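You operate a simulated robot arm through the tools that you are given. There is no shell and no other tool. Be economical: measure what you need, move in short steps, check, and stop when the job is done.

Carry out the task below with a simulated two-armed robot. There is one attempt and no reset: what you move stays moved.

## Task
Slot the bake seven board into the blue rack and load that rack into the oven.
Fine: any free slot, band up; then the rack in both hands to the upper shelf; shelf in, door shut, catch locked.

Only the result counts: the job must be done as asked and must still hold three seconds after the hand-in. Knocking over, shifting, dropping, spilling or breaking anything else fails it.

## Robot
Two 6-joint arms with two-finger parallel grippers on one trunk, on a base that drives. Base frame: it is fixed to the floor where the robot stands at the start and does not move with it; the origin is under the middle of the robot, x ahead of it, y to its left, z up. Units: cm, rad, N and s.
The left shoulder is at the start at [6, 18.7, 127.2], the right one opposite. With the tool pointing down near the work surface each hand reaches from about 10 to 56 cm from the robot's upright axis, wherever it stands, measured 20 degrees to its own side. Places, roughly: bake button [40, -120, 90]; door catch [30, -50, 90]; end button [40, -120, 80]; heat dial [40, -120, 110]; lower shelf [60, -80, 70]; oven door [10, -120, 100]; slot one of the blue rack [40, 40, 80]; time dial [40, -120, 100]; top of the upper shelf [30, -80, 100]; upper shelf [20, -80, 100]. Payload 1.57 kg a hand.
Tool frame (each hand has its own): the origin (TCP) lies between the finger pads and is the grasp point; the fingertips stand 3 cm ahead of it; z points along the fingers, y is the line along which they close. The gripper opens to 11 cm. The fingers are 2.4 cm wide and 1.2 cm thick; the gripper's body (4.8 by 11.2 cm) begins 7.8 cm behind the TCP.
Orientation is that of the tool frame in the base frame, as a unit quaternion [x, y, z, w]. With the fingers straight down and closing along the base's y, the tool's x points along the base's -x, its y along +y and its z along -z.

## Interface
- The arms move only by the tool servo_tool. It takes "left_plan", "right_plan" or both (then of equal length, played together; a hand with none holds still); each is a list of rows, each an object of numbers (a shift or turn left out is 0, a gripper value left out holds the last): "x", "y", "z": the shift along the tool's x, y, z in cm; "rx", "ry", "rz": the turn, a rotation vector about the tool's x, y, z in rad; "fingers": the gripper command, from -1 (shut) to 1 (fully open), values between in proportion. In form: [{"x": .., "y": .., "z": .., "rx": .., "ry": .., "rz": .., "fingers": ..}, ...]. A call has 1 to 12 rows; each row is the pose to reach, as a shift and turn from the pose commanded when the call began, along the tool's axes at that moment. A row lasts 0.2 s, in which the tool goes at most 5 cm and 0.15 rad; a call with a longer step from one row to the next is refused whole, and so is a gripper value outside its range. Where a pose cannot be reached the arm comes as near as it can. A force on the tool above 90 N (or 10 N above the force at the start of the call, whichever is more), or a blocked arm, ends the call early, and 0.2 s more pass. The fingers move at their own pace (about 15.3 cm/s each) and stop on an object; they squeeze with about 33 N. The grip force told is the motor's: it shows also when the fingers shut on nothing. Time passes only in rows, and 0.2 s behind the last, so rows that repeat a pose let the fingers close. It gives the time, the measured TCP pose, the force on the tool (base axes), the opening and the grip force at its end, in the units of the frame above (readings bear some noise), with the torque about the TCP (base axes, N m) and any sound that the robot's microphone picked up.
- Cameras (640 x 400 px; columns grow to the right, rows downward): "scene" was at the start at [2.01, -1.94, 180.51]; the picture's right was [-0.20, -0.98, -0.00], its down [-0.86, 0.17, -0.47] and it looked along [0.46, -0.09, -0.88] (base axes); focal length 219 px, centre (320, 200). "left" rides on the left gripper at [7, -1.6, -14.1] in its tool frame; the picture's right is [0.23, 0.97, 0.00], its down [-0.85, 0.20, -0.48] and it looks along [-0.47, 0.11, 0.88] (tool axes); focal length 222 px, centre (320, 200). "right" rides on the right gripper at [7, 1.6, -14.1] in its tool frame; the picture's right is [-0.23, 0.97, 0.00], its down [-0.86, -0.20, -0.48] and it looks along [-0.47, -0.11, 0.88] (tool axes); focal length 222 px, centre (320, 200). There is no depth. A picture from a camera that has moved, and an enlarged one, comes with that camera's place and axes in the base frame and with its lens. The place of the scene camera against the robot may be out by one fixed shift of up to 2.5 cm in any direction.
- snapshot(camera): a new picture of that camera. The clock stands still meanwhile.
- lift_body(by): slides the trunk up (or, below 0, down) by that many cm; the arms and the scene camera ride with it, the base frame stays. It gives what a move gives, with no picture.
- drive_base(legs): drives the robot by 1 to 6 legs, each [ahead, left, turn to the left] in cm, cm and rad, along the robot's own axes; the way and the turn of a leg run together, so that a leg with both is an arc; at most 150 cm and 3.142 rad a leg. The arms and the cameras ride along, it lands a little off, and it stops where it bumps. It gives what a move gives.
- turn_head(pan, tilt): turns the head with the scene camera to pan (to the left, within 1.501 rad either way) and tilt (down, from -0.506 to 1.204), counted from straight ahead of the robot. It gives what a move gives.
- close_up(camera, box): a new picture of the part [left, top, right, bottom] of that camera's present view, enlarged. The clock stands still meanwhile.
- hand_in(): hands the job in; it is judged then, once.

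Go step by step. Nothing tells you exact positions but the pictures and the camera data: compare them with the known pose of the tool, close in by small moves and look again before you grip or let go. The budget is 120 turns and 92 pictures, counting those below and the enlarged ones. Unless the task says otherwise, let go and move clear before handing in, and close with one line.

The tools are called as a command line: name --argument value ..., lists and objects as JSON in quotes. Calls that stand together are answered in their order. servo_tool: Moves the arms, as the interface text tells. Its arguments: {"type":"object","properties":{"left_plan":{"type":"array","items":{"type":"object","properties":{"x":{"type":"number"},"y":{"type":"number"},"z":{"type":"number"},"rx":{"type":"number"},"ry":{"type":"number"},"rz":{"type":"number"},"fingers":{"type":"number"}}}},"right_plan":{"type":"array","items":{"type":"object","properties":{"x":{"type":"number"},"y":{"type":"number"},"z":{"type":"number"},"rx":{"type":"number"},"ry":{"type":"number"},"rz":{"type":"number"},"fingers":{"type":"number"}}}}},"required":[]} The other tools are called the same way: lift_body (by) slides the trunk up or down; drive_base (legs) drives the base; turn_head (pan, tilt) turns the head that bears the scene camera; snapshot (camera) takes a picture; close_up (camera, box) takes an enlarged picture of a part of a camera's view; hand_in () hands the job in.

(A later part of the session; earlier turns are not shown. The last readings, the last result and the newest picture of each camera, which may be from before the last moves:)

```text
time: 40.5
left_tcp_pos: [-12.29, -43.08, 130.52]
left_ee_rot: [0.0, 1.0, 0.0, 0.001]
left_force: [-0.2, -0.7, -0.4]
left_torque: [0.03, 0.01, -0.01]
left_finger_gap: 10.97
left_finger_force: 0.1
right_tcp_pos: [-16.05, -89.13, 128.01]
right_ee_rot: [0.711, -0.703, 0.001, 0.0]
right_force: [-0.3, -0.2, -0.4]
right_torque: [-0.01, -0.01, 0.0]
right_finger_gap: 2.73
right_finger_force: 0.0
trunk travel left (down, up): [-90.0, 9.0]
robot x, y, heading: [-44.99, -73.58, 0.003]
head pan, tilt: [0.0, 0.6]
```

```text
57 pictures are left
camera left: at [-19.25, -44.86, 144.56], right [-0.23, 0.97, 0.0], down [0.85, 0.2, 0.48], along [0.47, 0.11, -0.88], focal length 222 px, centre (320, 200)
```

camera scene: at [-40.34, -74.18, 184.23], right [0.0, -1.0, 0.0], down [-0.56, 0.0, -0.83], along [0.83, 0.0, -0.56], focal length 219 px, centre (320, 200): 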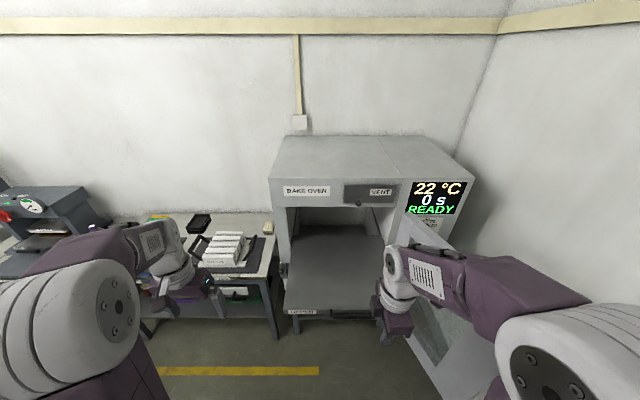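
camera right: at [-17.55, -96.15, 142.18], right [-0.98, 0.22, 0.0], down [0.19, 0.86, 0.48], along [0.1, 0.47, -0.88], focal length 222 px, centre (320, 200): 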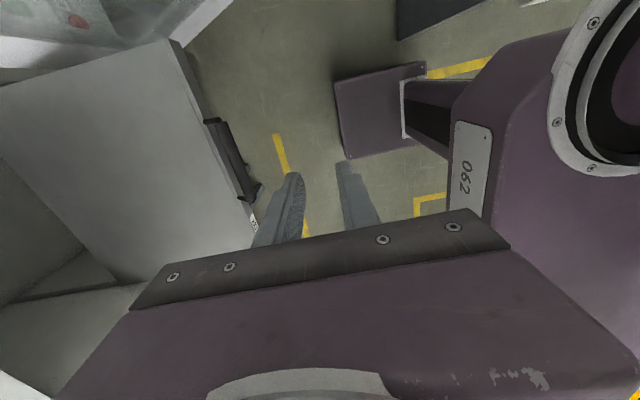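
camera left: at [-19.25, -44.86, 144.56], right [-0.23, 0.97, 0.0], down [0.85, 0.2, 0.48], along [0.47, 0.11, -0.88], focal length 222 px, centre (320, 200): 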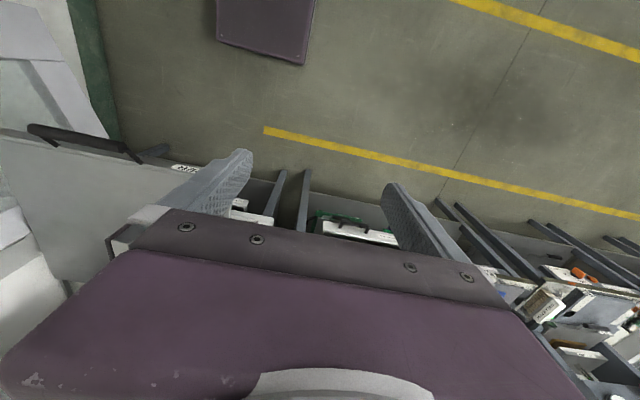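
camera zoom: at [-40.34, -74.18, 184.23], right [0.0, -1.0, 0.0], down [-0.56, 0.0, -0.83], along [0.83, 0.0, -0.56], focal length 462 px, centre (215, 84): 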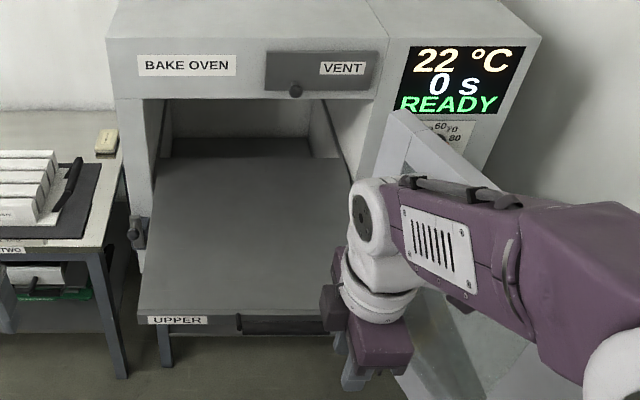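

The upper shelf is out: front edge at x about 3.5, y about -60 to -106, top z about 102. The oven faces me. I'll turn the right hand back to the default orientation and return to the blue rack for a two-handed grip.

servo_tool --right_plan '[{"rz": 0.14}, {"rz": 0.28}, {"rz": 0.42}, {"rz": 0.56}, {"rz": 0.7}, {"rz": 0.84}, {"rz": 0.98}, {"rz": 1.12}, {"rz": 1.26}, {"rz": 1.4}, {"rz": 1.5, "x": 1}, {"rz": 1.571, "x": 2, "fingers": 1}]' --left_plan '[{"y": -1}, {"y": -2}, {"y": -3}, {"y": -4}, {"y": -5}, {"y": -6}, {"y": -7}, {"y": -8}, {"y": -9}, {"y": -10}, {"y": -11}, {"y": -12}]'

drive_base --legs '[[0, 110, 0], [30, 0, 0]]'

snapshot --camera "right"

snapshot --camera "left"

```text
time: 43.1
left_tcp_pos: [-12.28, -55.28, 130.43]
left_ee_rot: [-0.001, 1.0, -0.001, 0.0]
left_force: [0.5, 0.1, -0.3]
left_torque: [0.02, 0.0, 0.0]
left_finger_gap: 11.01
left_finger_force: 0.1
right_tcp_pos: [-16.08, -91.15, 128.12]
right_ee_rot: [-0.005, 1.0, 0.0, 0.0]
right_force: [0.0, -0.5, -0.6]
right_torque: [0.0, 0.0, 0.02]
right_finger_gap: 10.98
right_finger_force: 0.2
trunk travel left (down, up): [-90.0, 9.0]
robot x, y, heading: [-44.95, -73.73, -0.0]
head pan, tilt: [0.0, 0.6]
```

```text
time: 50.5
left_tcp_pos: [18.06, 56.53, 130.47]
left_ee_rot: [-0.001, 1.0, 0.001, 0.002]
left_force: [-0.6, -0.5, 0.2]
left_torque: [0.04, 0.0, 0.0]
left_finger_gap: 11.03
left_finger_force: 0.0
right_tcp_pos: [14.53, 20.51, 128.07]
right_ee_rot: [-0.005, 1.0, -0.001, 0.0]
right_force: [-0.9, -0.8, 0.0]
right_torque: [0.0, -0.02, 0.01]
right_finger_gap: 10.99
right_finger_force: 0.2
trunk travel left (down, up): [-90.0, 9.0]
robot x, y, heading: [-14.16, 38.17, -0.002]
head pan, tilt: [0.0, 0.6]
```

```text
56 pictures are left
camera right: at [7.45, 22.04, 142.17], right [0.22, 0.98, 0.0], down [0.86, -0.19, 0.48], along [0.47, -0.1, -0.88], focal length 222 px, centre (320, 200)
```

right: 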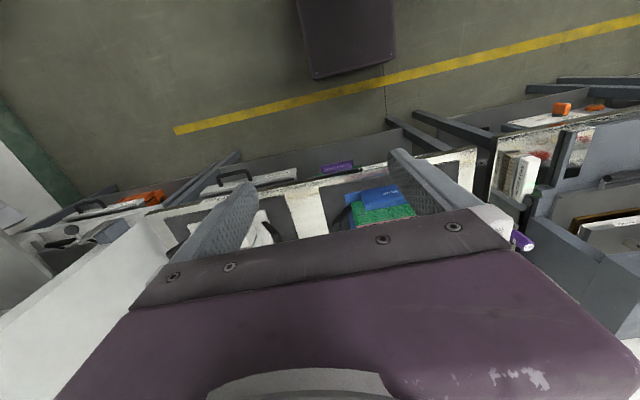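

```text
55 pictures are left
camera left: at [11.12, 54.74, 144.63], right [-0.23, 0.97, 0.0], down [0.85, 0.2, 0.48], along [0.47, 0.11, -0.88], focal length 222 px, centre (320, 200)
```

left: 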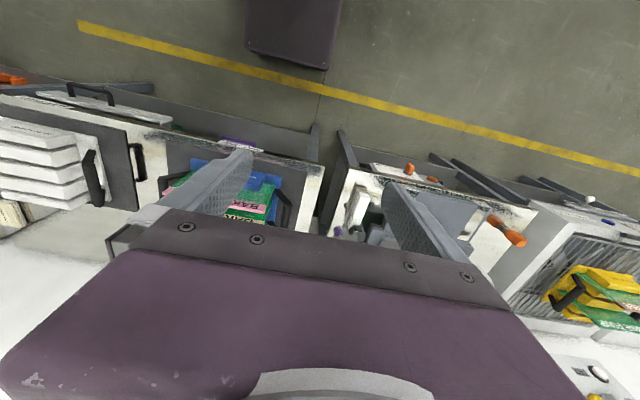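

Now forward to the working position, and I'll bring both hands over the handles.

drive_base --legs '[[14, -2, 0]]'

servo_tool --left_plan '[{"x": -2.5}, {"x": -5}, {"x": -7.5}, {"x": -10}]' --right_plan '[{"x": -3.4}, {"x": -6.8}, {"x": -10}, {"x": -13.4}]'

snapshot --camera "right"

snapshot --camera "left"

```text
time: 51.8
left_tcp_pos: [32.0, 54.64, 130.42]
left_ee_rot: [-0.002, 1.0, 0.0, 0.001]
left_force: [0.4, 0.8, 0.4]
left_torque: [-0.01, -0.05, 0.0]
left_finger_gap: 11.02
left_finger_force: 0.0
right_tcp_pos: [28.32, 18.68, 128.12]
right_ee_rot: [-0.006, 1.0, 0.0, 0.001]
right_force: [-0.4, -1.1, -0.1]
right_torque: [0.01, -0.02, -0.01]
right_finger_gap: 11.0
right_finger_force: 0.0
trunk travel left (down, up): [-90.0, 9.0]
robot x, y, heading: [-0.39, 36.16, -0.001]
head pan, tilt: [0.0, 0.6]
```

```text
time: 52.8
left_tcp_pos: [42.53, 54.65, 130.38]
left_ee_rot: [-0.001, 1.0, 0.0, -0.001]
left_force: [0.0, -0.4, -0.6]
left_torque: [-0.01, 0.03, 0.02]
left_finger_gap: 10.98
left_finger_force: 0.1
right_tcp_pos: [42.52, 18.86, 127.93]
right_ee_rot: [-0.007, 1.0, 0.0, -0.001]
right_force: [1.2, -0.3, -0.4]
right_torque: [0.0, 0.07, 0.0]
right_finger_gap: 10.99
right_finger_force: 0.0
trunk travel left (down, up): [-90.0, 9.0]
robot x, y, heading: [-0.26, 36.12, 0.003]
head pan, tilt: [0.0, 0.6]
```

```text
54 pictures are left
camera right: at [35.47, 20.38, 142.0], right [0.22, 0.98, 0.0], down [0.86, -0.19, 0.48], along [0.46, -0.1, -0.88], focal length 222 px, centre (320, 200)
```

right: 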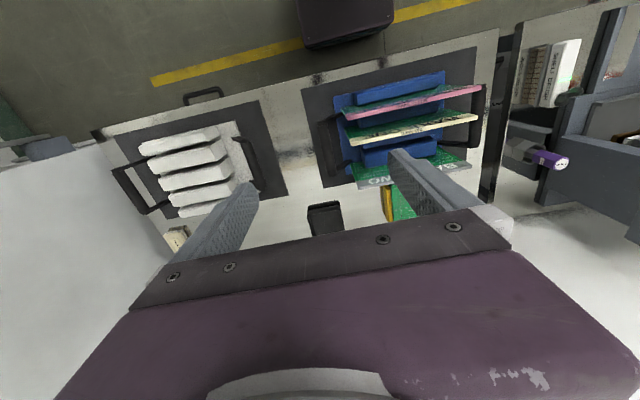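

```text
53 pictures are left
camera left: at [35.73, 52.85, 144.59], right [-0.23, 0.97, 0.0], down [0.86, 0.2, 0.48], along [0.46, 0.11, -0.88], focal length 222 px, centre (320, 200)
```

left: 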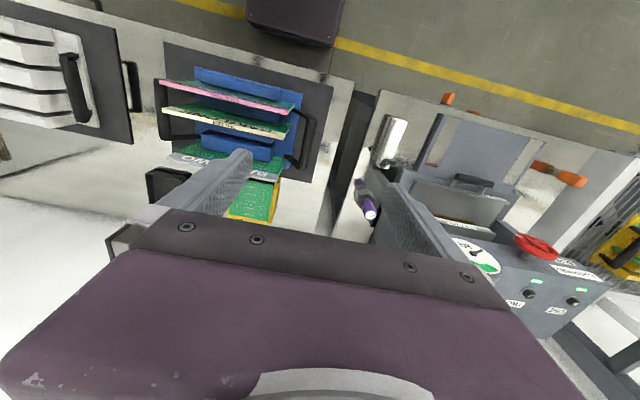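

close_up --camera "right" --box '[290, 50, 510, 210]'

close_up --camera "left" --box '[140, 40, 360, 200]'

```text
2.50 times, centred on (400, 130) of right
camera zoom: at [35.47, 20.38, 142.0], right [0.22, 0.98, 0.0], down [0.86, -0.19, 0.48], along [0.46, -0.1, -0.88], focal length 555 px, centre (120, 375)
```

zoom: 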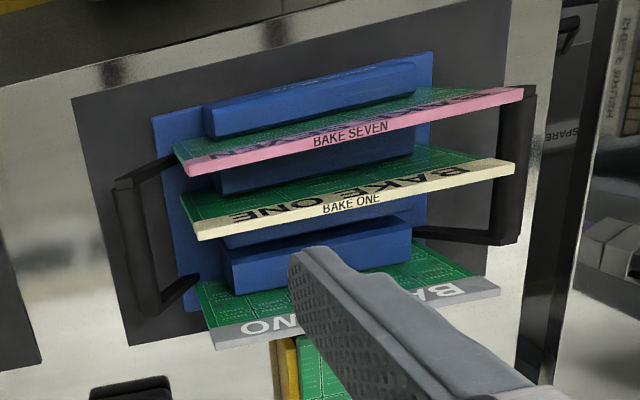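

```text
2.50 times, centred on (250, 120) of left
camera zoom: at [35.73, 52.85, 144.59], right [-0.23, 0.97, 0.0], down [0.86, 0.2, 0.48], along [0.46, 0.11, -0.88], focal length 555 px, centre (495, 400)
```

zoom: 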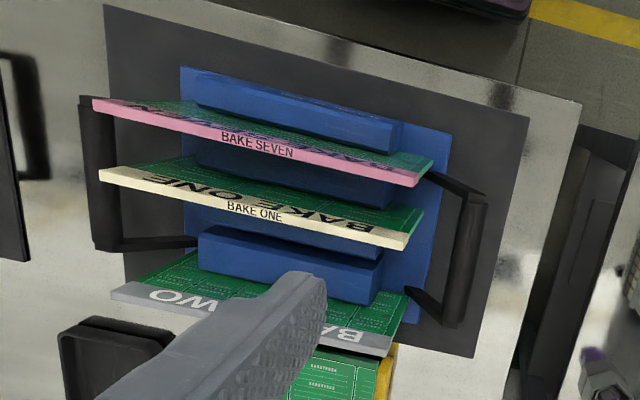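

The handle bars run along x from 43.5 to 56.5, at y about 18.9 and 53.1, tops near z 91. I'll grip at x 51.2, between the boards, after a partway check.

servo_tool --left_plan '[{"x": -3, "y": -0.5, "fingers": -0.05}, {"x": -6, "y": -1}, {"x": -8.7, "y": -1.5, "z": 3}, {"x": -8.7, "y": -1.5, "z": 7}, {"x": -8.7, "y": -1.5, "z": 11}, {"x": -8.7, "y": -1.5, "z": 15}, {"x": -8.7, "y": -1.5, "z": 19}, {"x": -8.7, "y": -1.5, "z": 23}, {"x": -8.7, "y": -1.5, "z": 26}, {"x": -8.7, "y": -1.5, "z": 26}]' --right_plan '[{"x": -3, "fingers": -0.05}, {"x": -6}, {"x": -8.7, "z": 1, "rz": 0.014}, {"x": -8.7, "z": 4.6, "rz": 0.014}, {"x": -8.7, "z": 8.6, "rz": 0.014}, {"x": -8.7, "z": 12.6, "rz": 0.014}, {"x": -8.7, "z": 16.6, "rz": 0.014}, {"x": -8.7, "z": 20.6, "rz": 0.014}, {"x": -8.7, "z": 23.6, "rz": 0.014}, {"x": -8.7, "z": 23.6, "rz": 0.014}]'

snapshot --camera "right"

snapshot --camera "left"

```text
time: 55.0
left_tcp_pos: [50.94, 53.16, 104.46]
left_ee_rot: [-0.002, 1.0, 0.001, 0.001]
left_force: [-0.1, -0.2, 0.0]
left_torque: [0.02, 0.0, 0.01]
left_finger_gap: 5.2
left_finger_force: 0.2
right_tcp_pos: [50.74, 18.9, 104.16]
right_ee_rot: [0.0, 1.0, 0.0, 0.0]
right_force: [0.0, 0.0, 0.3]
right_torque: [0.0, -0.02, -0.03]
right_finger_gap: 5.23
right_finger_force: 0.1
trunk travel left (down, up): [-90.0, 9.0]
robot x, y, heading: [-0.2, 36.01, 0.003]
head pan, tilt: [0.0, 0.6]
```

```text
50 pictures are left
camera right: at [43.73, 20.49, 118.28], right [0.23, 0.97, 0.0], down [0.85, -0.2, 0.48], along [0.47, -0.11, -0.88], focal length 222 px, centre (320, 200)
```

right: 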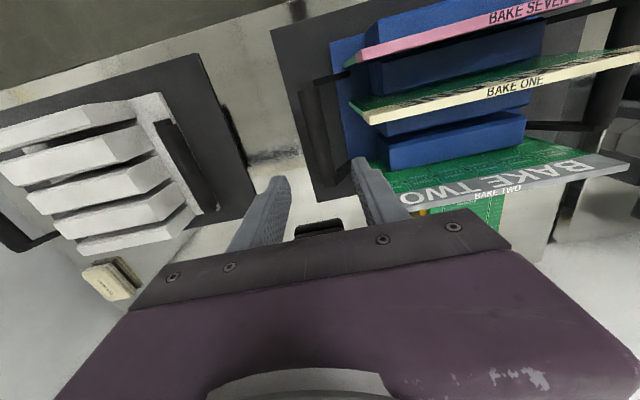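

```text
49 pictures are left
camera left: at [44.04, 51.32, 118.59], right [-0.23, 0.97, 0.0], down [0.85, 0.2, 0.48], along [0.47, 0.11, -0.88], focal length 222 px, centre (320, 200)
```

left: 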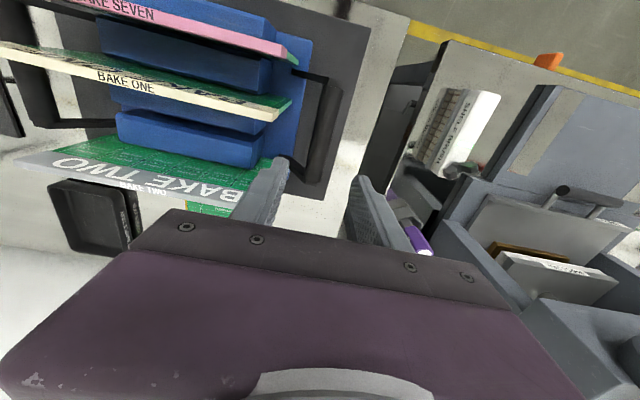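

close_up --camera "right" --box '[240, 50, 420, 230]'

close_up --camera "left" --box '[230, 50, 410, 230]'

```text
2.22 times, centred on (330, 140) of right
camera zoom: at [43.73, 20.49, 118.28], right [0.23, 0.97, 0.0], down [0.85, -0.2, 0.48], along [0.47, -0.11, -0.88], focal length 494 px, centre (298, 333)
```

zoom: 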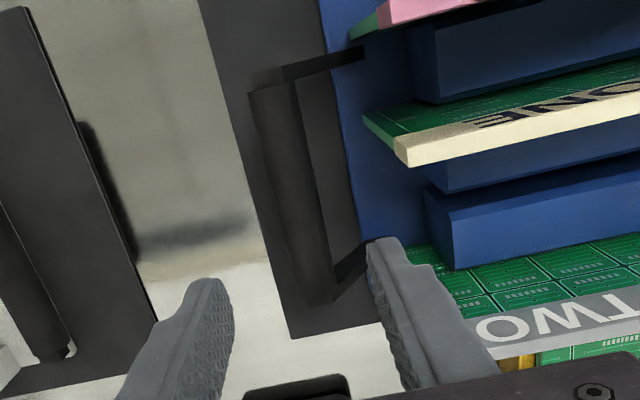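

```text
2.22 times, centred on (320, 140) of left
camera zoom: at [44.04, 51.32, 118.59], right [-0.23, 0.97, 0.0], down [0.85, 0.2, 0.48], along [0.47, 0.11, -0.88], focal length 494 px, centre (320, 333)
```

zoom: 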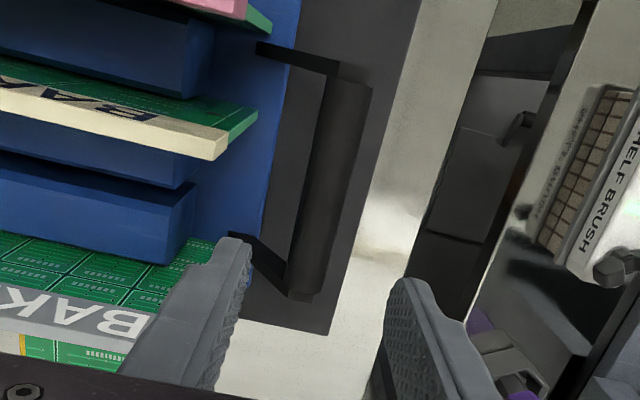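

The bars are about 2.3 cm thick, centred at y 18.65 and 53.3. I'll adjust a little and descend over them.

servo_tool --left_plan '[{"y": 0.1, "z": 3}, {"y": 0.1, "z": 6}, {"y": 0.1, "z": 9}, {"y": 0.1, "z": 11}, {"y": 0.1, "z": 12.5}, {"y": 0.1, "z": 13.8}, {"y": 0.1, "z": 13.8}]' --right_plan '[{"x": -0.2, "y": -0.2, "z": 3}, {"x": -0.2, "y": -0.2, "z": 6}, {"x": -0.2, "y": -0.2, "z": 9}, {"x": -0.2, "y": -0.2, "z": 11}, {"x": -0.2, "y": -0.2, "z": 12.5}, {"x": -0.2, "y": -0.2, "z": 13.5}, {"x": -0.2, "y": -0.2, "z": 13.5}]'

snapshot --camera "right"

snapshot --camera "left"

```text
time: 56.6
left_tcp_pos: [51.13, 53.37, 90.5]
left_ee_rot: [-0.001, 1.0, 0.0, 0.0]
left_force: [0.3, 0.3, 0.5]
left_torque: [0.03, 0.01, 0.02]
left_finger_gap: 5.25
left_finger_force: 0.1
right_tcp_pos: [50.9, 18.54, 90.82]
right_ee_rot: [0.001, 1.0, 0.0, 0.0]
right_force: [0.0, 0.4, 0.4]
right_torque: [-0.02, 0.02, -0.02]
right_finger_gap: 5.22
right_finger_force: 0.1
trunk travel left (down, up): [-90.0, 9.0]
robot x, y, heading: [-0.03, 35.79, 0.003]
head pan, tilt: [0.0, 0.6]
```

```text
46 pictures are left
camera right: at [44.0, 20.28, 104.99], right [0.23, 0.97, 0.0], down [0.85, -0.2, 0.48], along [0.47, -0.11, -0.88], focal length 222 px, centre (320, 200)
```

right: 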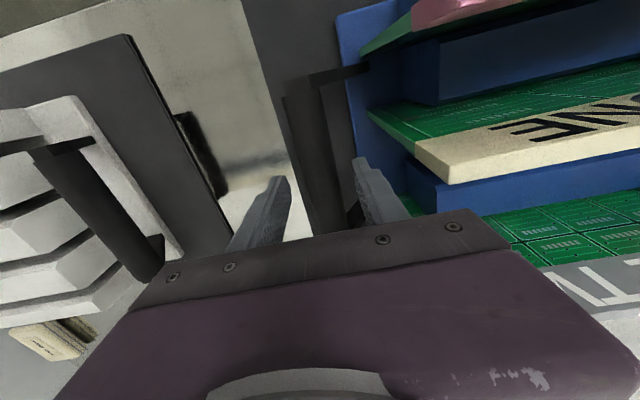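

```text
45 pictures are left
camera left: at [44.16, 51.56, 104.74], right [-0.23, 0.97, 0.0], down [0.85, 0.2, 0.48], along [0.47, 0.11, -0.88], focal length 222 px, centre (320, 200)
```

left: 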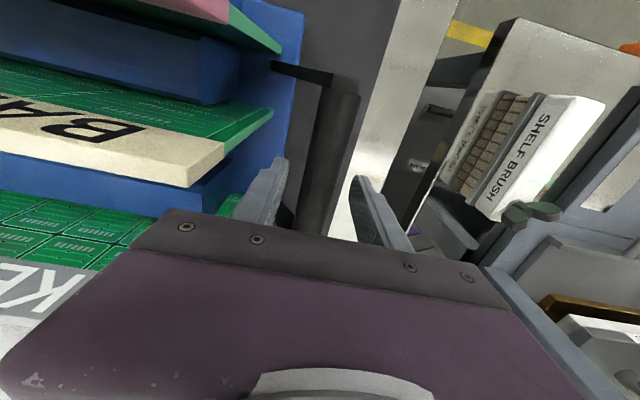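

Both bars are between the fingers. I'll close both hands.

servo_tool --left_plan '[{"z": 0.2, "fingers": -0.4}, {"z": 0.3, "fingers": -1}, {"z": 0.3, "fingers": -1}, {"z": 0.3, "fingers": -1}]' --right_plan '[{"z": 0.3, "fingers": -0.4}, {"z": 0.6, "fingers": -1}, {"z": 0.6, "fingers": -1}, {"z": 0.6, "fingers": -1}]'

```text
time: 57.6
left_tcp_pos: [50.97, 53.28, 90.4]
left_ee_rot: [-0.001, 1.0, -0.002, 0.001]
left_force: [6.1, -24.1, 0.7]
left_torque: [0.2, 0.64, 0.33]
left_finger_gap: 2.6
left_finger_force: 33.0
right_tcp_pos: [51.02, 18.94, 90.62]
right_ee_rot: [0.001, 1.0, -0.001, 0.003]
right_force: [-0.1, 22.4, 35.7]
right_torque: [0.65, 0.56, 0.52]
right_finger_gap: 2.6
right_finger_force: 32.9
trunk travel left (down, up): [-90.0, 9.0]
robot x, y, heading: [-0.64, 36.06, 0.002]
head pan, tilt: [0.0, 0.6]
```

Gripped at 2.6 cm, but the hands are slightly preloaded. I'll ease each one inward and the right one up a little.

servo_tool --left_plan '[{"y": -0.12}, {"y": -0.25}, {"y": -0.25}]' --right_plan '[{"y": 0.12, "z": -0.15}, {"y": 0.25, "z": -0.35}, {"y": 0.25, "z": -0.35}]'

```text
time: 58.4
left_tcp_pos: [51.12, 53.3, 90.43]
left_ee_rot: [-0.001, 1.0, 0.001, 0.0]
left_force: [-3.7, 6.3, 14.6]
left_torque: [-0.08, 0.52, -0.95]
left_finger_gap: 2.61
left_finger_force: 33.1
right_tcp_pos: [50.9, 18.89, 90.55]
right_ee_rot: [0.002, 1.0, -0.001, -0.001]
right_force: [5.2, 2.1, -0.1]
right_torque: [-0.03, -1.11, -0.42]
right_finger_gap: 2.54
right_finger_force: 33.4
trunk travel left (down, up): [-90.0, 9.0]
robot x, y, heading: [-0.11, 35.94, 0.006]
head pan, tilt: [0.0, 0.6]
```

Forces are relaxed. I'll lift together by 4 cm and check.

servo_tool --left_plan '[{"z": -0.5}, {"z": -1}, {"z": -1.8}, {"z": -2.6}, {"z": -3.4}, {"z": -4}, {"z": -4}]' --right_plan '[{"z": -0.5}, {"z": -1}, {"z": -1.8}, {"z": -2.6}, {"z": -3.4}, {"z": -4}, {"z": -4}]'

snapshot --camera "left"

snapshot --camera "scene"

```text
time: 60.0
left_tcp_pos: [51.07, 53.1, 94.29]
left_ee_rot: [-0.001, 1.0, 0.002, -0.001]
left_force: [0.8, 37.9, -5.4]
left_torque: [0.04, -0.71, 0.06]
left_finger_gap: 2.59
left_finger_force: 32.6
right_tcp_pos: [51.14, 18.87, 94.56]
right_ee_rot: [0.0, 1.0, -0.001, -0.001]
right_force: [-0.7, -38.0, -9.0]
right_torque: [-0.6, 0.53, 0.13]
right_finger_gap: 2.6
right_finger_force: 32.6
trunk travel left (down, up): [-90.0, 9.0]
robot x, y, heading: [-0.24, 36.28, 0.004]
head pan, tilt: [0.0, 0.6]
```

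```text
44 pictures are left
camera left: at [44.23, 51.28, 108.44], right [-0.23, 0.97, 0.0], down [0.86, 0.2, 0.48], along [0.46, 0.11, -0.88], focal length 222 px, centre (320, 200)
```

left: 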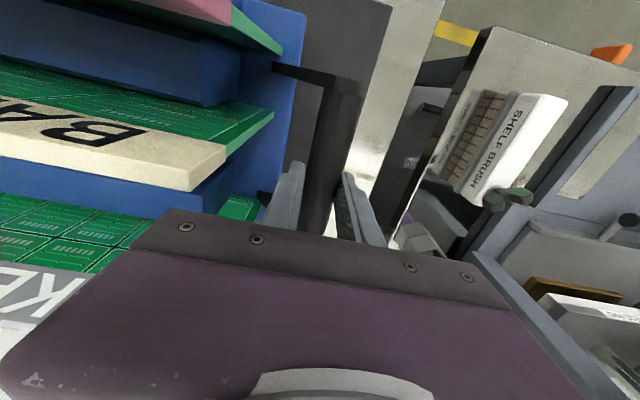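

```text
43 pictures are left
camera scene: at [4.66, 35.45, 184.22], right [0.0, -1.0, 0.0], down [-0.57, 0.0, -0.82], along [0.82, 0.0, -0.57], focal length 219 px, centre (320, 200)
```

scene: 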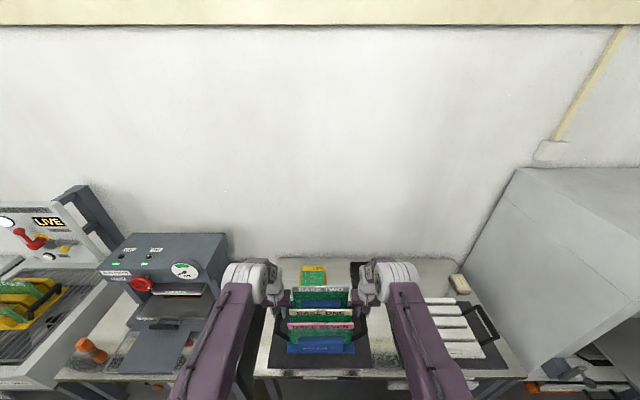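

The rack is off the mat, about 14 N shared, level. I'll ease the inward squeeze and keep raising together.

servo_tool --left_plan '[{"y": 0.08}, {"y": 0.15, "z": -1}, {"y": 0.15, "z": -3}, {"y": 0.15, "z": -5}, {"y": 0.15, "z": -7.5}, {"y": 0.15, "z": -10}, {"y": 0.15, "z": -12.5}, {"y": 0.15, "z": -15}, {"y": 0.15, "z": -17.5}, {"y": 0.15, "z": -20}, {"y": 0.15, "z": -22}, {"y": 0.15, "z": -23}]' --right_plan '[{"y": -0.08}, {"y": -0.15, "z": -1}, {"y": -0.15, "z": -3}, {"y": -0.15, "z": -5}, {"y": -0.15, "z": -7.5}, {"y": -0.15, "z": -10}, {"y": -0.15, "z": -12.5}, {"y": -0.15, "z": -15}, {"y": -0.15, "z": -17.5}, {"y": -0.15, "z": -20}, {"y": -0.15, "z": -22}, {"y": -0.15, "z": -23}]'

```text
time: 62.6
left_tcp_pos: [51.16, 53.12, 117.32]
left_ee_rot: [-0.001, 1.0, 0.001, -0.001]
left_force: [0.9, 18.8, -3.6]
left_torque: [-0.56, 0.13, -0.01]
left_finger_gap: 2.57
left_finger_force: 33.4
right_tcp_pos: [51.26, 18.79, 117.66]
right_ee_rot: [0.0, 1.0, -0.002, -0.001]
right_force: [-1.2, -19.5, -11.1]
right_torque: [-0.75, -0.24, 0.45]
right_finger_gap: 2.61
right_finger_force: 32.9
trunk travel left (down, up): [-90.0, 9.0]
robot x, y, heading: [-0.22, 36.17, 0.002]
head pan, tilt: [0.0, 0.6]
```

I'll pull the rack in 7 cm, then back the base off and drive across to the oven.

servo_tool --left_plan '[{"x": 1, "y": 0.08}, {"x": 2, "y": 0.08}, {"x": 3, "y": 0.08}, {"x": 4, "y": 0.08}, {"x": 5, "y": 0.08}, {"x": 6, "y": 0.08}, {"x": 7, "y": 0.08}]' --right_plan '[{"x": 1, "y": -0.08}, {"x": 2, "y": -0.08}, {"x": 3, "y": -0.08}, {"x": 4, "y": -0.08}, {"x": 5, "y": -0.08}, {"x": 6, "y": -0.08}, {"x": 7, "y": -0.08}]'

lift_body --by 5

drive_base --legs '[[-52, 0, 0]]'

snapshot --camera "scene"

```text
time: 64.2
left_tcp_pos: [44.04, 53.18, 117.27]
left_ee_rot: [-0.002, 1.0, 0.001, 0.0]
left_force: [2.3, -4.3, -3.6]
left_torque: [-0.77, -0.39, 0.32]
left_finger_gap: 2.58
left_finger_force: 33.3
right_tcp_pos: [44.2, 18.7, 117.67]
right_ee_rot: [0.001, 1.0, 0.001, -0.001]
right_force: [-3.8, 4.0, -10.9]
right_torque: [-0.5, 0.19, 0.52]
right_finger_gap: 2.58
right_finger_force: 33.2
trunk travel left (down, up): [-90.0, 9.0]
robot x, y, heading: [-0.1, 36.05, 0.001]
head pan, tilt: [0.0, 0.6]
```

```text
time: 65.1
left_tcp_pos: [44.12, 53.18, 122.19]
left_ee_rot: [-0.002, 1.0, 0.0, -0.002]
left_force: [3.3, -9.3, -3.1]
left_torque: [-0.78, -0.28, 0.32]
left_finger_gap: 2.58
left_finger_force: 32.8
right_tcp_pos: [44.22, 18.64, 122.72]
right_ee_rot: [0.001, 1.0, -0.001, -0.001]
right_force: [-2.6, 8.8, -11.7]
right_torque: [-0.52, 0.17, 0.51]
right_finger_gap: 2.59
right_finger_force: 32.7
trunk travel left (down, up): [-95.0, 4.0]
robot x, y, heading: [-0.28, 36.64, 0.002]
head pan, tilt: [0.0, 0.6]
```

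```text
time: 68.2
left_tcp_pos: [-8.31, 52.99, 122.0]
left_ee_rot: [-0.001, 1.0, 0.0, -0.001]
left_force: [1.9, -19.0, -4.6]
left_torque: [-0.83, -0.05, 0.14]
left_finger_gap: 2.57
left_finger_force: 32.8
right_tcp_pos: [-8.11, 18.56, 122.48]
right_ee_rot: [0.001, 1.0, 0.0, -0.002]
right_force: [-2.1, 19.9, -11.4]
right_torque: [-0.23, -0.1, 0.47]
right_finger_gap: 2.61
right_finger_force: 32.7
trunk travel left (down, up): [-95.0, 4.0]
robot x, y, heading: [-52.8, 35.97, 0.002]
head pan, tilt: [0.0, 0.6]
```

```text
42 pictures are left
camera scene: at [-47.65, 35.36, 189.22], right [0.0, -1.0, 0.0], down [-0.57, 0.0, -0.82], along [0.82, 0.0, -0.57], focal length 219 px, centre (320, 200)
```

scene: 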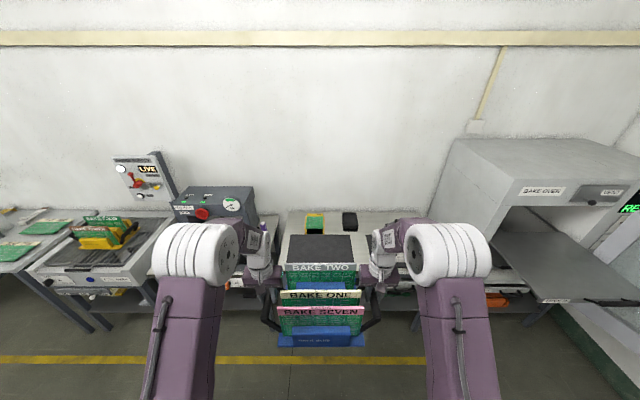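

The rack is held well and the mat stayed on the table. I'll drive across to face the oven.

drive_base --legs '[[0, -118, 0]]'

turn_head --pan 0 --tilt 0.75

snapshot --camera "scene"

snapshot --camera "right"

snapshot --camera "left"

```text
time: 74.2
left_tcp_pos: [-7.41, -64.99, 122.29]
left_ee_rot: [-0.006, 1.0, 0.001, 0.0]
left_force: [-0.2, -3.9, -4.3]
left_torque: [-0.75, -0.56, 0.08]
left_finger_gap: 2.58
left_finger_force: 33.1
right_tcp_pos: [-7.2, -99.35, 122.54]
right_ee_rot: [-0.003, 1.0, 0.002, -0.001]
right_force: [-1.2, 5.2, -10.4]
right_torque: [-0.57, 0.36, 0.41]
right_finger_gap: 2.57
right_finger_force: 32.7
trunk travel left (down, up): [-95.0, 4.0]
robot x, y, heading: [-51.49, -82.59, 0.009]
head pan, tilt: [0.0, 0.6]
```

```text
time: 74.9
left_tcp_pos: [-7.41, -64.98, 122.12]
left_ee_rot: [-0.006, 1.0, 0.001, 0.0]
left_force: [1.1, -0.7, -3.4]
left_torque: [-0.59, 0.3, -0.04]
left_finger_gap: 2.57
left_finger_force: 32.9
right_tcp_pos: [-6.89, -99.32, 122.62]
right_ee_rot: [-0.003, 1.0, -0.001, -0.001]
right_force: [-1.9, 1.7, -10.5]
right_torque: [-0.54, -0.42, 0.42]
right_finger_gap: 2.56
right_finger_force: 33.0
trunk travel left (down, up): [-95.0, 4.0]
robot x, y, heading: [-51.55, -82.47, 0.012]
head pan, tilt: [0.0, 0.75]
```

```text
41 pictures are left
camera scene: at [-47.33, -82.99, 187.94], right [0.01, -1.0, 0.0], down [-0.68, -0.01, -0.73], along [0.73, 0.01, -0.68], focal length 219 px, centre (320, 200)
```

scene: 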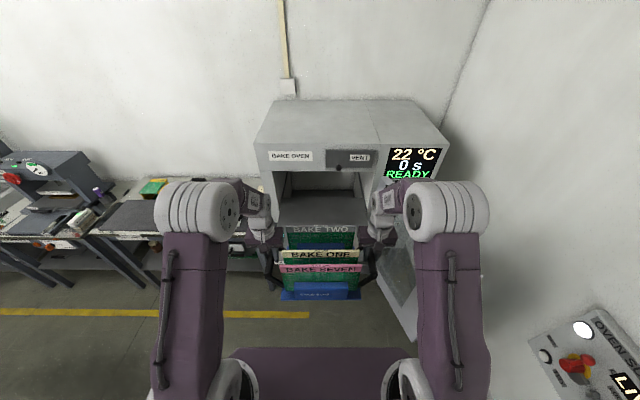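

```text
40 pictures are left
camera right: at [-13.95, -97.81, 136.71], right [0.22, 0.98, 0.0], down [0.86, -0.19, 0.48], along [0.47, -0.1, -0.88], focal length 222 px, centre (320, 200)
```

right: 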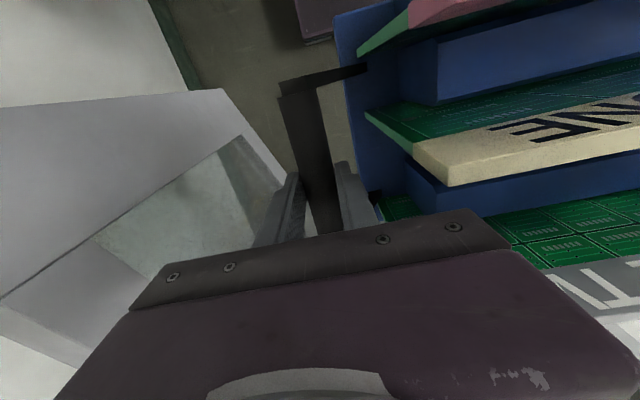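

```text
39 pictures are left
camera left: at [-14.31, -66.81, 136.4], right [-0.24, 0.97, 0.0], down [0.85, 0.21, 0.48], along [0.46, 0.11, -0.88], focal length 222 px, centre (320, 200)
```

left: 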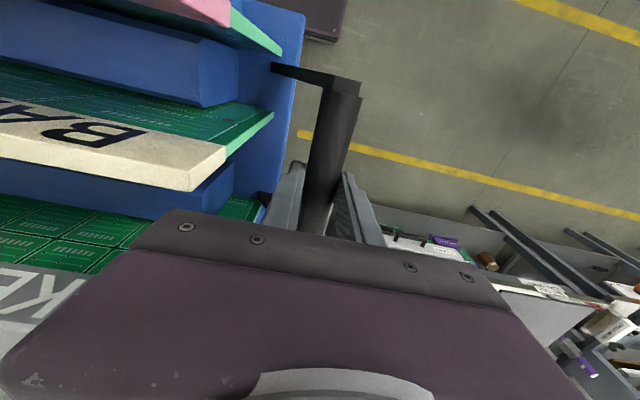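

The open door on my right is at about y -110, close to the right hand but clear. I'll advance toward the shelf in two steps, correcting heading, and check the gap to the door between them.

drive_base --legs '[[14, 1, -0.01]]'

snapshot --camera "right"

snapshot --camera "left"

snapshot --camera "scene"

```text
time: 76.2
left_tcp_pos: [6.26, -64.11, 122.25]
left_ee_rot: [-0.003, 1.0, 0.0, 0.002]
left_force: [1.3, -1.0, -3.9]
left_torque: [-0.59, -0.25, 0.14]
left_finger_gap: 2.56
left_finger_force: 33.0
right_tcp_pos: [6.35, -98.52, 122.78]
right_ee_rot: [0.0, 1.0, 0.0, 0.0]
right_force: [-1.8, 1.6, -11.5]
right_torque: [-0.52, 0.09, 0.42]
right_finger_gap: 2.58
right_finger_force: 32.9
trunk travel left (down, up): [-95.0, 4.0]
robot x, y, heading: [-37.64, -81.19, 0.007]
head pan, tilt: [0.0, 0.75]
```

```text
38 pictures are left
camera right: at [-0.58, -96.95, 136.84], right [0.23, 0.97, 0.0], down [0.85, -0.2, 0.48], along [0.47, -0.11, -0.88], focal length 222 px, centre (320, 200)
```

right: 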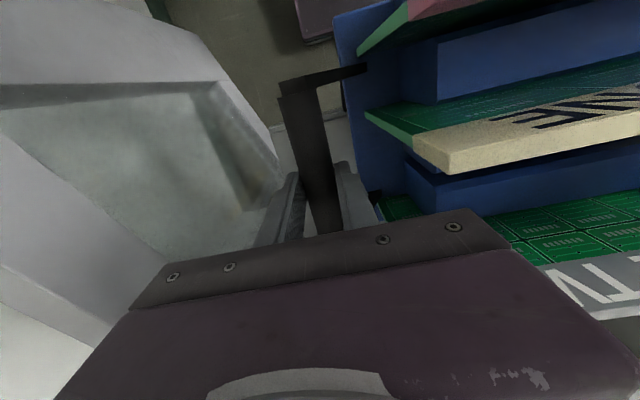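

```text
37 pictures are left
camera left: at [-0.72, -65.95, 136.51], right [-0.23, 0.97, 0.0], down [0.85, 0.2, 0.48], along [0.47, 0.11, -0.88], focal length 222 px, centre (320, 200)
```

left: 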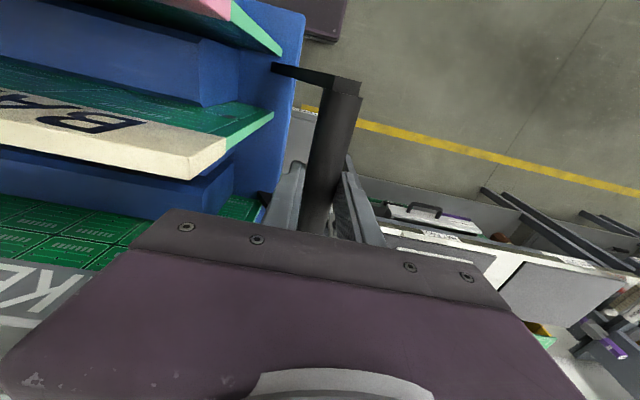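

```text
36 pictures are left
camera scene: at [-34.0, -81.88, 187.95], right [0.0, -1.0, 0.0], down [-0.68, 0.0, -0.73], along [0.73, 0.0, -0.68], focal length 219 px, centre (320, 200)
```

scene: 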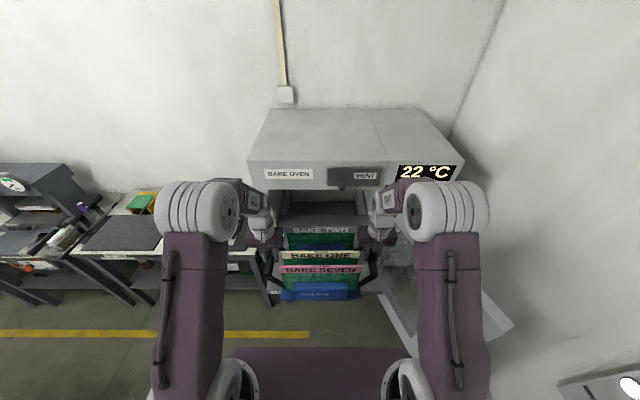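

Door inner face is about y -107 near where the hand will end up, leaving a few cm clear. I'll advance the last 12.5 cm.

drive_base --legs '[[6, 0.4, -0.003]]'

snapshot --camera "right"

```text
time: 77.2
left_tcp_pos: [11.57, -63.92, 122.68]
left_ee_rot: [0.0, 1.0, 0.0, 0.004]
left_force: [-0.3, -1.5, -3.9]
left_torque: [-0.62, 0.13, -0.11]
left_finger_gap: 2.58
left_finger_force: 32.4
right_tcp_pos: [11.66, -98.26, 123.07]
right_ee_rot: [0.001, 1.0, 0.0, 0.002]
right_force: [-2.0, 0.4, -9.9]
right_torque: [-0.57, -0.37, 0.4]
right_finger_gap: 2.59
right_finger_force: 32.9
trunk travel left (down, up): [-95.0, 4.0]
robot x, y, heading: [-31.62, -80.63, 0.0]
head pan, tilt: [0.0, 0.75]
```

```text
35 pictures are left
camera right: at [4.58, -96.65, 137.05], right [0.23, 0.97, 0.0], down [0.85, -0.2, 0.48], along [0.47, -0.11, -0.88], focal length 222 px, centre (320, 200)
```

right: 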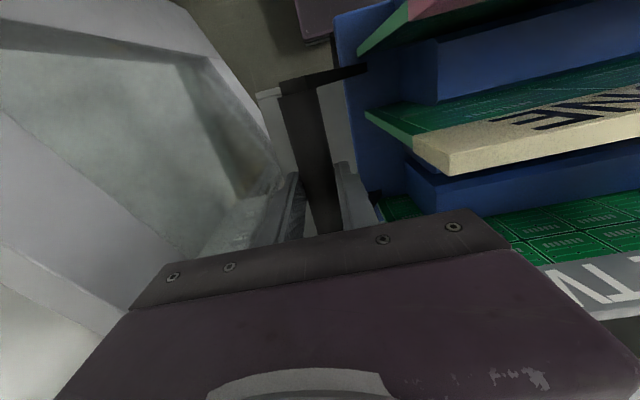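

The shelf's front-right corner is visible at x about 4.7, y about -105. I'll check that readings are steady before the last advance.

servo_tool --left_plan '[{}]' --right_plan '[{}]'

close_up --camera "right" --box '[220, 60, 400, 230]'

```text
time: 77.6
left_tcp_pos: [13.15, -63.74, 121.87]
left_ee_rot: [-0.001, 1.0, 0.0, -0.003]
left_force: [0.7, -2.1, -5.1]
left_torque: [-0.43, 0.16, -0.1]
left_finger_gap: 2.57
left_finger_force: 32.7
right_tcp_pos: [13.19, -98.1, 122.47]
right_ee_rot: [0.001, 1.0, 0.001, -0.004]
right_force: [1.0, 1.3, -10.9]
right_torque: [-0.41, -0.2, 0.23]
right_finger_gap: 2.57
right_finger_force: 32.8
trunk travel left (down, up): [-95.0, 4.0]
robot x, y, heading: [-31.77, -80.31, -0.002]
head pan, tilt: [0.0, 0.75]
```

```text
2.35 times, centred on (310, 145) of right
camera zoom: at [6.34, -96.56, 136.5], right [0.23, 0.97, 0.0], down [0.86, -0.2, 0.47], along [0.46, -0.11, -0.88], focal length 523 px, centre (344, 329)
```

zoom: 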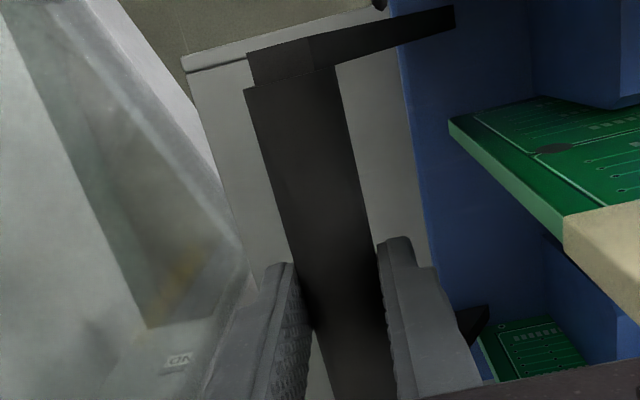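

That was just rocking. The door is at y about -111 there, so it's clear. I'll drive the remaining 6.3 cm.

drive_base --legs '[[6.3, 0, 0]]'

servo_tool --left_plan '[{}, {}, {}, {}]' --right_plan '[{}, {}, {}, {}]'

snapshot --camera "right"

snapshot --camera "left"

```text
time: 78.6
left_tcp_pos: [17.31, -63.86, 122.83]
left_ee_rot: [-0.001, 1.0, 0.0, 0.005]
left_force: [-1.6, -1.3, -3.5]
left_torque: [-0.53, -0.09, -0.1]
left_finger_gap: 2.58
left_finger_force: 33.0
right_tcp_pos: [17.42, -98.24, 123.1]
right_ee_rot: [0.001, 1.0, 0.0, 0.003]
right_force: [-2.9, 1.4, -9.8]
right_torque: [-0.52, -0.28, 0.3]
right_finger_gap: 2.58
right_finger_force: 33.3
trunk travel left (down, up): [-95.0, 4.0]
robot x, y, heading: [-25.17, -80.52, 0.007]
head pan, tilt: [0.0, 0.75]
```

```text
time: 79.6
left_tcp_pos: [19.01, -63.82, 122.1]
left_ee_rot: [-0.001, 1.0, 0.0, -0.003]
left_force: [1.1, -1.1, -4.7]
left_torque: [-0.51, 0.1, -0.14]
left_finger_gap: 2.57
left_finger_force: 32.9
right_tcp_pos: [19.17, -98.25, 122.37]
right_ee_rot: [0.001, 1.0, 0.0, -0.005]
right_force: [-0.1, 0.9, -10.6]
right_torque: [-0.51, -0.19, 0.24]
right_finger_gap: 2.56
right_finger_force: 32.7
trunk travel left (down, up): [-95.0, 4.0]
robot x, y, heading: [-25.31, -81.05, 0.0]
head pan, tilt: [0.0, 0.75]
```

```text
33 pictures are left
camera right: at [12.22, -96.58, 136.59], right [0.23, 0.97, 0.0], down [0.86, -0.2, 0.47], along [0.46, -0.11, -0.88], focal length 222 px, centre (320, 200)
```

right: 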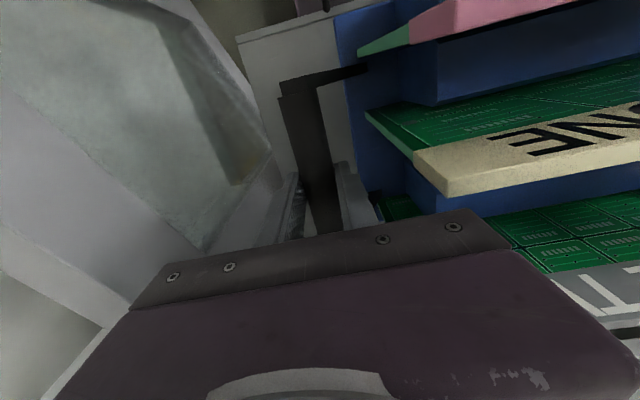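

```text
32 pictures are left
camera left: at [12.2, -65.58, 136.27], right [-0.23, 0.97, 0.0], down [0.86, 0.2, 0.47], along [0.46, 0.11, -0.88], focal length 222 px, centre (320, 200)
```

left: 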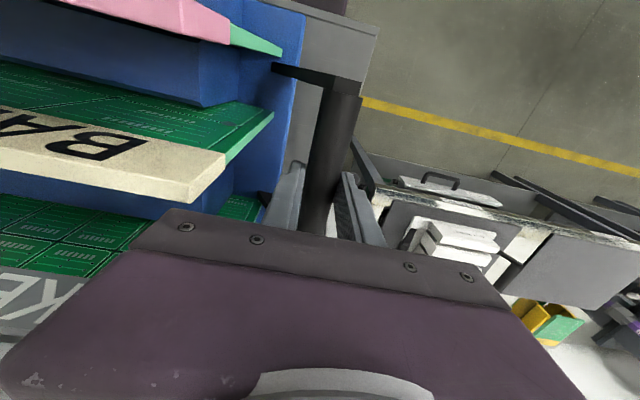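

The shelf spans y -59.8 to -105.8 with its front at x 5.2, and the rack is well inside. I'll shift it 0.7 cm toward centre and lower in stages.

servo_tool --left_plan '[{"y": -0.7}, {"y": -0.7, "z": 1.5}, {"y": -0.7, "z": 3}, {"y": -0.7, "z": 4.5}, {"y": -0.7, "z": 6}, {"y": -0.7, "z": 7}, {"y": -0.7, "z": 7.5}, {"y": -0.7, "z": 7.5}]' --right_plan '[{"y": -0.7}, {"y": -0.7, "z": 1.5}, {"y": -0.7, "z": 3}, {"y": -0.7, "z": 4.5}, {"y": -0.7, "z": 6}, {"y": -0.7, "z": 7}, {"y": -0.7, "z": 7.5}, {"y": -0.7, "z": 7.5}]'

close_up --camera "left" --box '[200, 0, 440, 240]'

```text
time: 81.4
left_tcp_pos: [18.61, -64.53, 114.64]
left_ee_rot: [-0.001, 1.0, 0.0, -0.001]
left_force: [3.1, 10.4, -4.7]
left_torque: [-0.23, 0.09, 0.2]
left_finger_gap: 2.59
left_finger_force: 33.0
right_tcp_pos: [18.69, -98.79, 115.16]
right_ee_rot: [0.001, 1.0, 0.0, -0.002]
right_force: [-2.2, -10.8, -9.2]
right_torque: [-0.48, -0.23, 0.61]
right_finger_gap: 2.56
right_finger_force: 33.1
trunk travel left (down, up): [-95.0, 4.0]
robot x, y, heading: [-25.25, -80.82, -0.003]
head pan, tilt: [0.0, 0.75]
```

```text
1.67 times, centred on (320, 120) of left
camera zoom: at [11.64, -66.3, 128.93], right [-0.23, 0.97, 0.0], down [0.86, 0.2, 0.48], along [0.46, 0.11, -0.88], focal length 370 px, centre (320, 333)
```

zoom: 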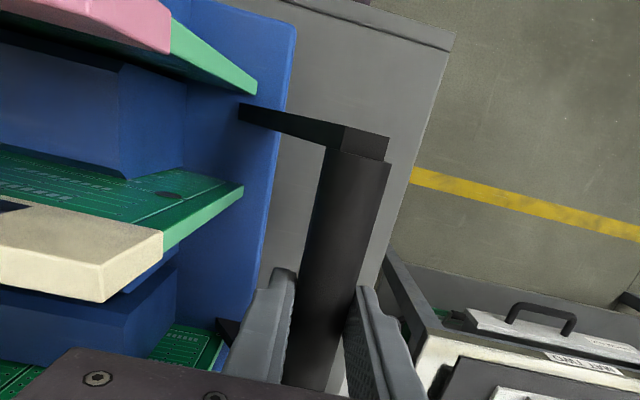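

servo_tool --left_plan '[{"z": 0.4}, {"z": 0.8}, {"z": 1.2}, {"z": 1.6}, {"z": 2}]' --right_plan '[{"z": 0.4}, {"z": 0.8}, {"z": 1.2}, {"z": 1.6}, {"z": 2}]'

```text
time: 82.6
left_tcp_pos: [18.62, -64.58, 112.75]
left_ee_rot: [0.0, 1.0, -0.001, -0.001]
left_force: [2.1, 2.0, -7.0]
left_torque: [-0.14, 0.03, 0.22]
left_finger_gap: 2.59
left_finger_force: 33.0
right_tcp_pos: [18.76, -98.9, 113.09]
right_ee_rot: [0.001, 1.0, -0.001, -0.003]
right_force: [-0.9, -2.4, -8.5]
right_torque: [-0.17, -0.13, 0.51]
right_finger_gap: 2.58
right_finger_force: 32.8
trunk travel left (down, up): [-95.0, 4.0]
robot x, y, heading: [-25.58, -80.39, 0.002]
head pan, tilt: [0.0, 0.75]
```

servo_tool --left_plan '[{"z": 0.3}, {"z": 0.6}, {"z": 0.9}, {"z": 1.1}]' --right_plan '[{"z": 0.3}, {"z": 0.6}, {"z": 0.9}, {"z": 1.1}]'

```text
time: 83.6
left_tcp_pos: [18.66, -64.42, 111.59]
left_ee_rot: [-0.002, 1.0, 0.0, -0.002]
left_force: [-2.4, -2.5, -3.7]
left_torque: [-0.81, -0.14, -0.4]
left_finger_gap: 2.59
left_finger_force: 32.8
right_tcp_pos: [18.8, -98.88, 112.01]
right_ee_rot: [0.0, 1.0, -0.001, -0.003]
right_force: [1.0, 3.4, -10.5]
right_torque: [-0.74, -0.01, -0.05]
right_finger_gap: 2.58
right_finger_force: 32.9
trunk travel left (down, up): [-95.0, 4.0]
robot x, y, heading: [-25.82, -80.81, -0.002]
head pan, tilt: [0.0, 0.75]
```

servo_tool --left_plan '[{"z": 0.25}, {"z": 0.5}, {"z": 0.75}]' --right_plan '[{"z": 0.25}, {"z": 0.5}, {"z": 0.8}]'

```text
time: 84.4
left_tcp_pos: [18.78, -64.4, 110.79]
left_ee_rot: [-0.001, 1.0, 0.0, -0.001]
left_force: [0.2, 4.0, -5.4]
left_torque: [-0.24, -0.02, -0.15]
left_finger_gap: 2.59
left_finger_force: 33.1
right_tcp_pos: [18.79, -98.79, 111.28]
right_ee_rot: [0.001, 1.0, -0.001, -0.004]
right_force: [0.0, -3.1, -8.7]
right_torque: [-0.26, -0.13, 0.19]
right_finger_gap: 2.59
right_finger_force: 33.2
trunk travel left (down, up): [-95.0, 4.0]
robot x, y, heading: [-25.68, -80.77, 0.001]
head pan, tilt: [0.0, 0.75]
```

servo_tool --left_plan '[{"z": 0.25}, {"z": 0.5}, {"z": 0.7}]' --right_plan '[{"z": 0.25}, {"z": 0.5}, {"z": 0.8}]'

close_up --camera "left" --box '[200, 0, 440, 240]'

```text
time: 85.2
left_tcp_pos: [18.72, -64.49, 109.98]
left_ee_rot: [-0.001, 1.0, -0.001, -0.002]
left_force: [0.9, 7.0, -8.9]
left_torque: [0.37, 0.14, -0.09]
left_finger_gap: 2.57
left_finger_force: 33.2
right_tcp_pos: [18.61, -98.93, 110.44]
right_ee_rot: [0.001, 1.0, 0.0, -0.003]
right_force: [-0.3, -7.0, -5.8]
right_torque: [0.17, -0.27, 0.23]
right_finger_gap: 2.59
right_finger_force: 33.1
trunk travel left (down, up): [-95.0, 4.0]
robot x, y, heading: [-25.55, -80.84, 0.002]
head pan, tilt: [0.0, 0.75]
```

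```text
1.67 times, centred on (320, 120) of left
camera zoom: at [11.77, -66.29, 124.33], right [-0.23, 0.97, 0.0], down [0.86, 0.2, 0.48], along [0.46, 0.11, -0.88], focal length 370 px, centre (320, 333)
```

zoom: 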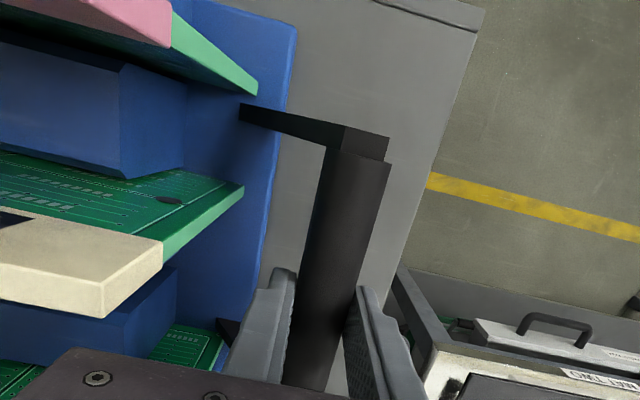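

servo_tool --left_plan '[{"z": 0.25}, {"z": 0.5}, {"z": 0.7}]' --right_plan '[{"z": 0.25}, {"z": 0.5}, {"z": 0.8}]'

```text
time: 86.0
left_tcp_pos: [18.54, -64.5, 109.91]
left_ee_rot: [-0.001, 1.0, -0.001, 0.002]
left_force: [7.2, 7.8, 2.6]
left_torque: [0.19, 0.76, 0.39]
left_finger_gap: 2.58
left_finger_force: 32.3
right_tcp_pos: [18.64, -98.75, 109.99]
right_ee_rot: [0.001, 1.0, -0.001, 0.003]
right_force: [3.0, -12.6, 42.4]
right_torque: [-0.21, 0.08, 0.8]
right_finger_gap: 2.59
right_finger_force: 33.1
trunk travel left (down, up): [-95.0, 4.0]
robot x, y, heading: [-25.59, -80.57, 0.002]
head pan, tilt: [0.0, 0.75]
```

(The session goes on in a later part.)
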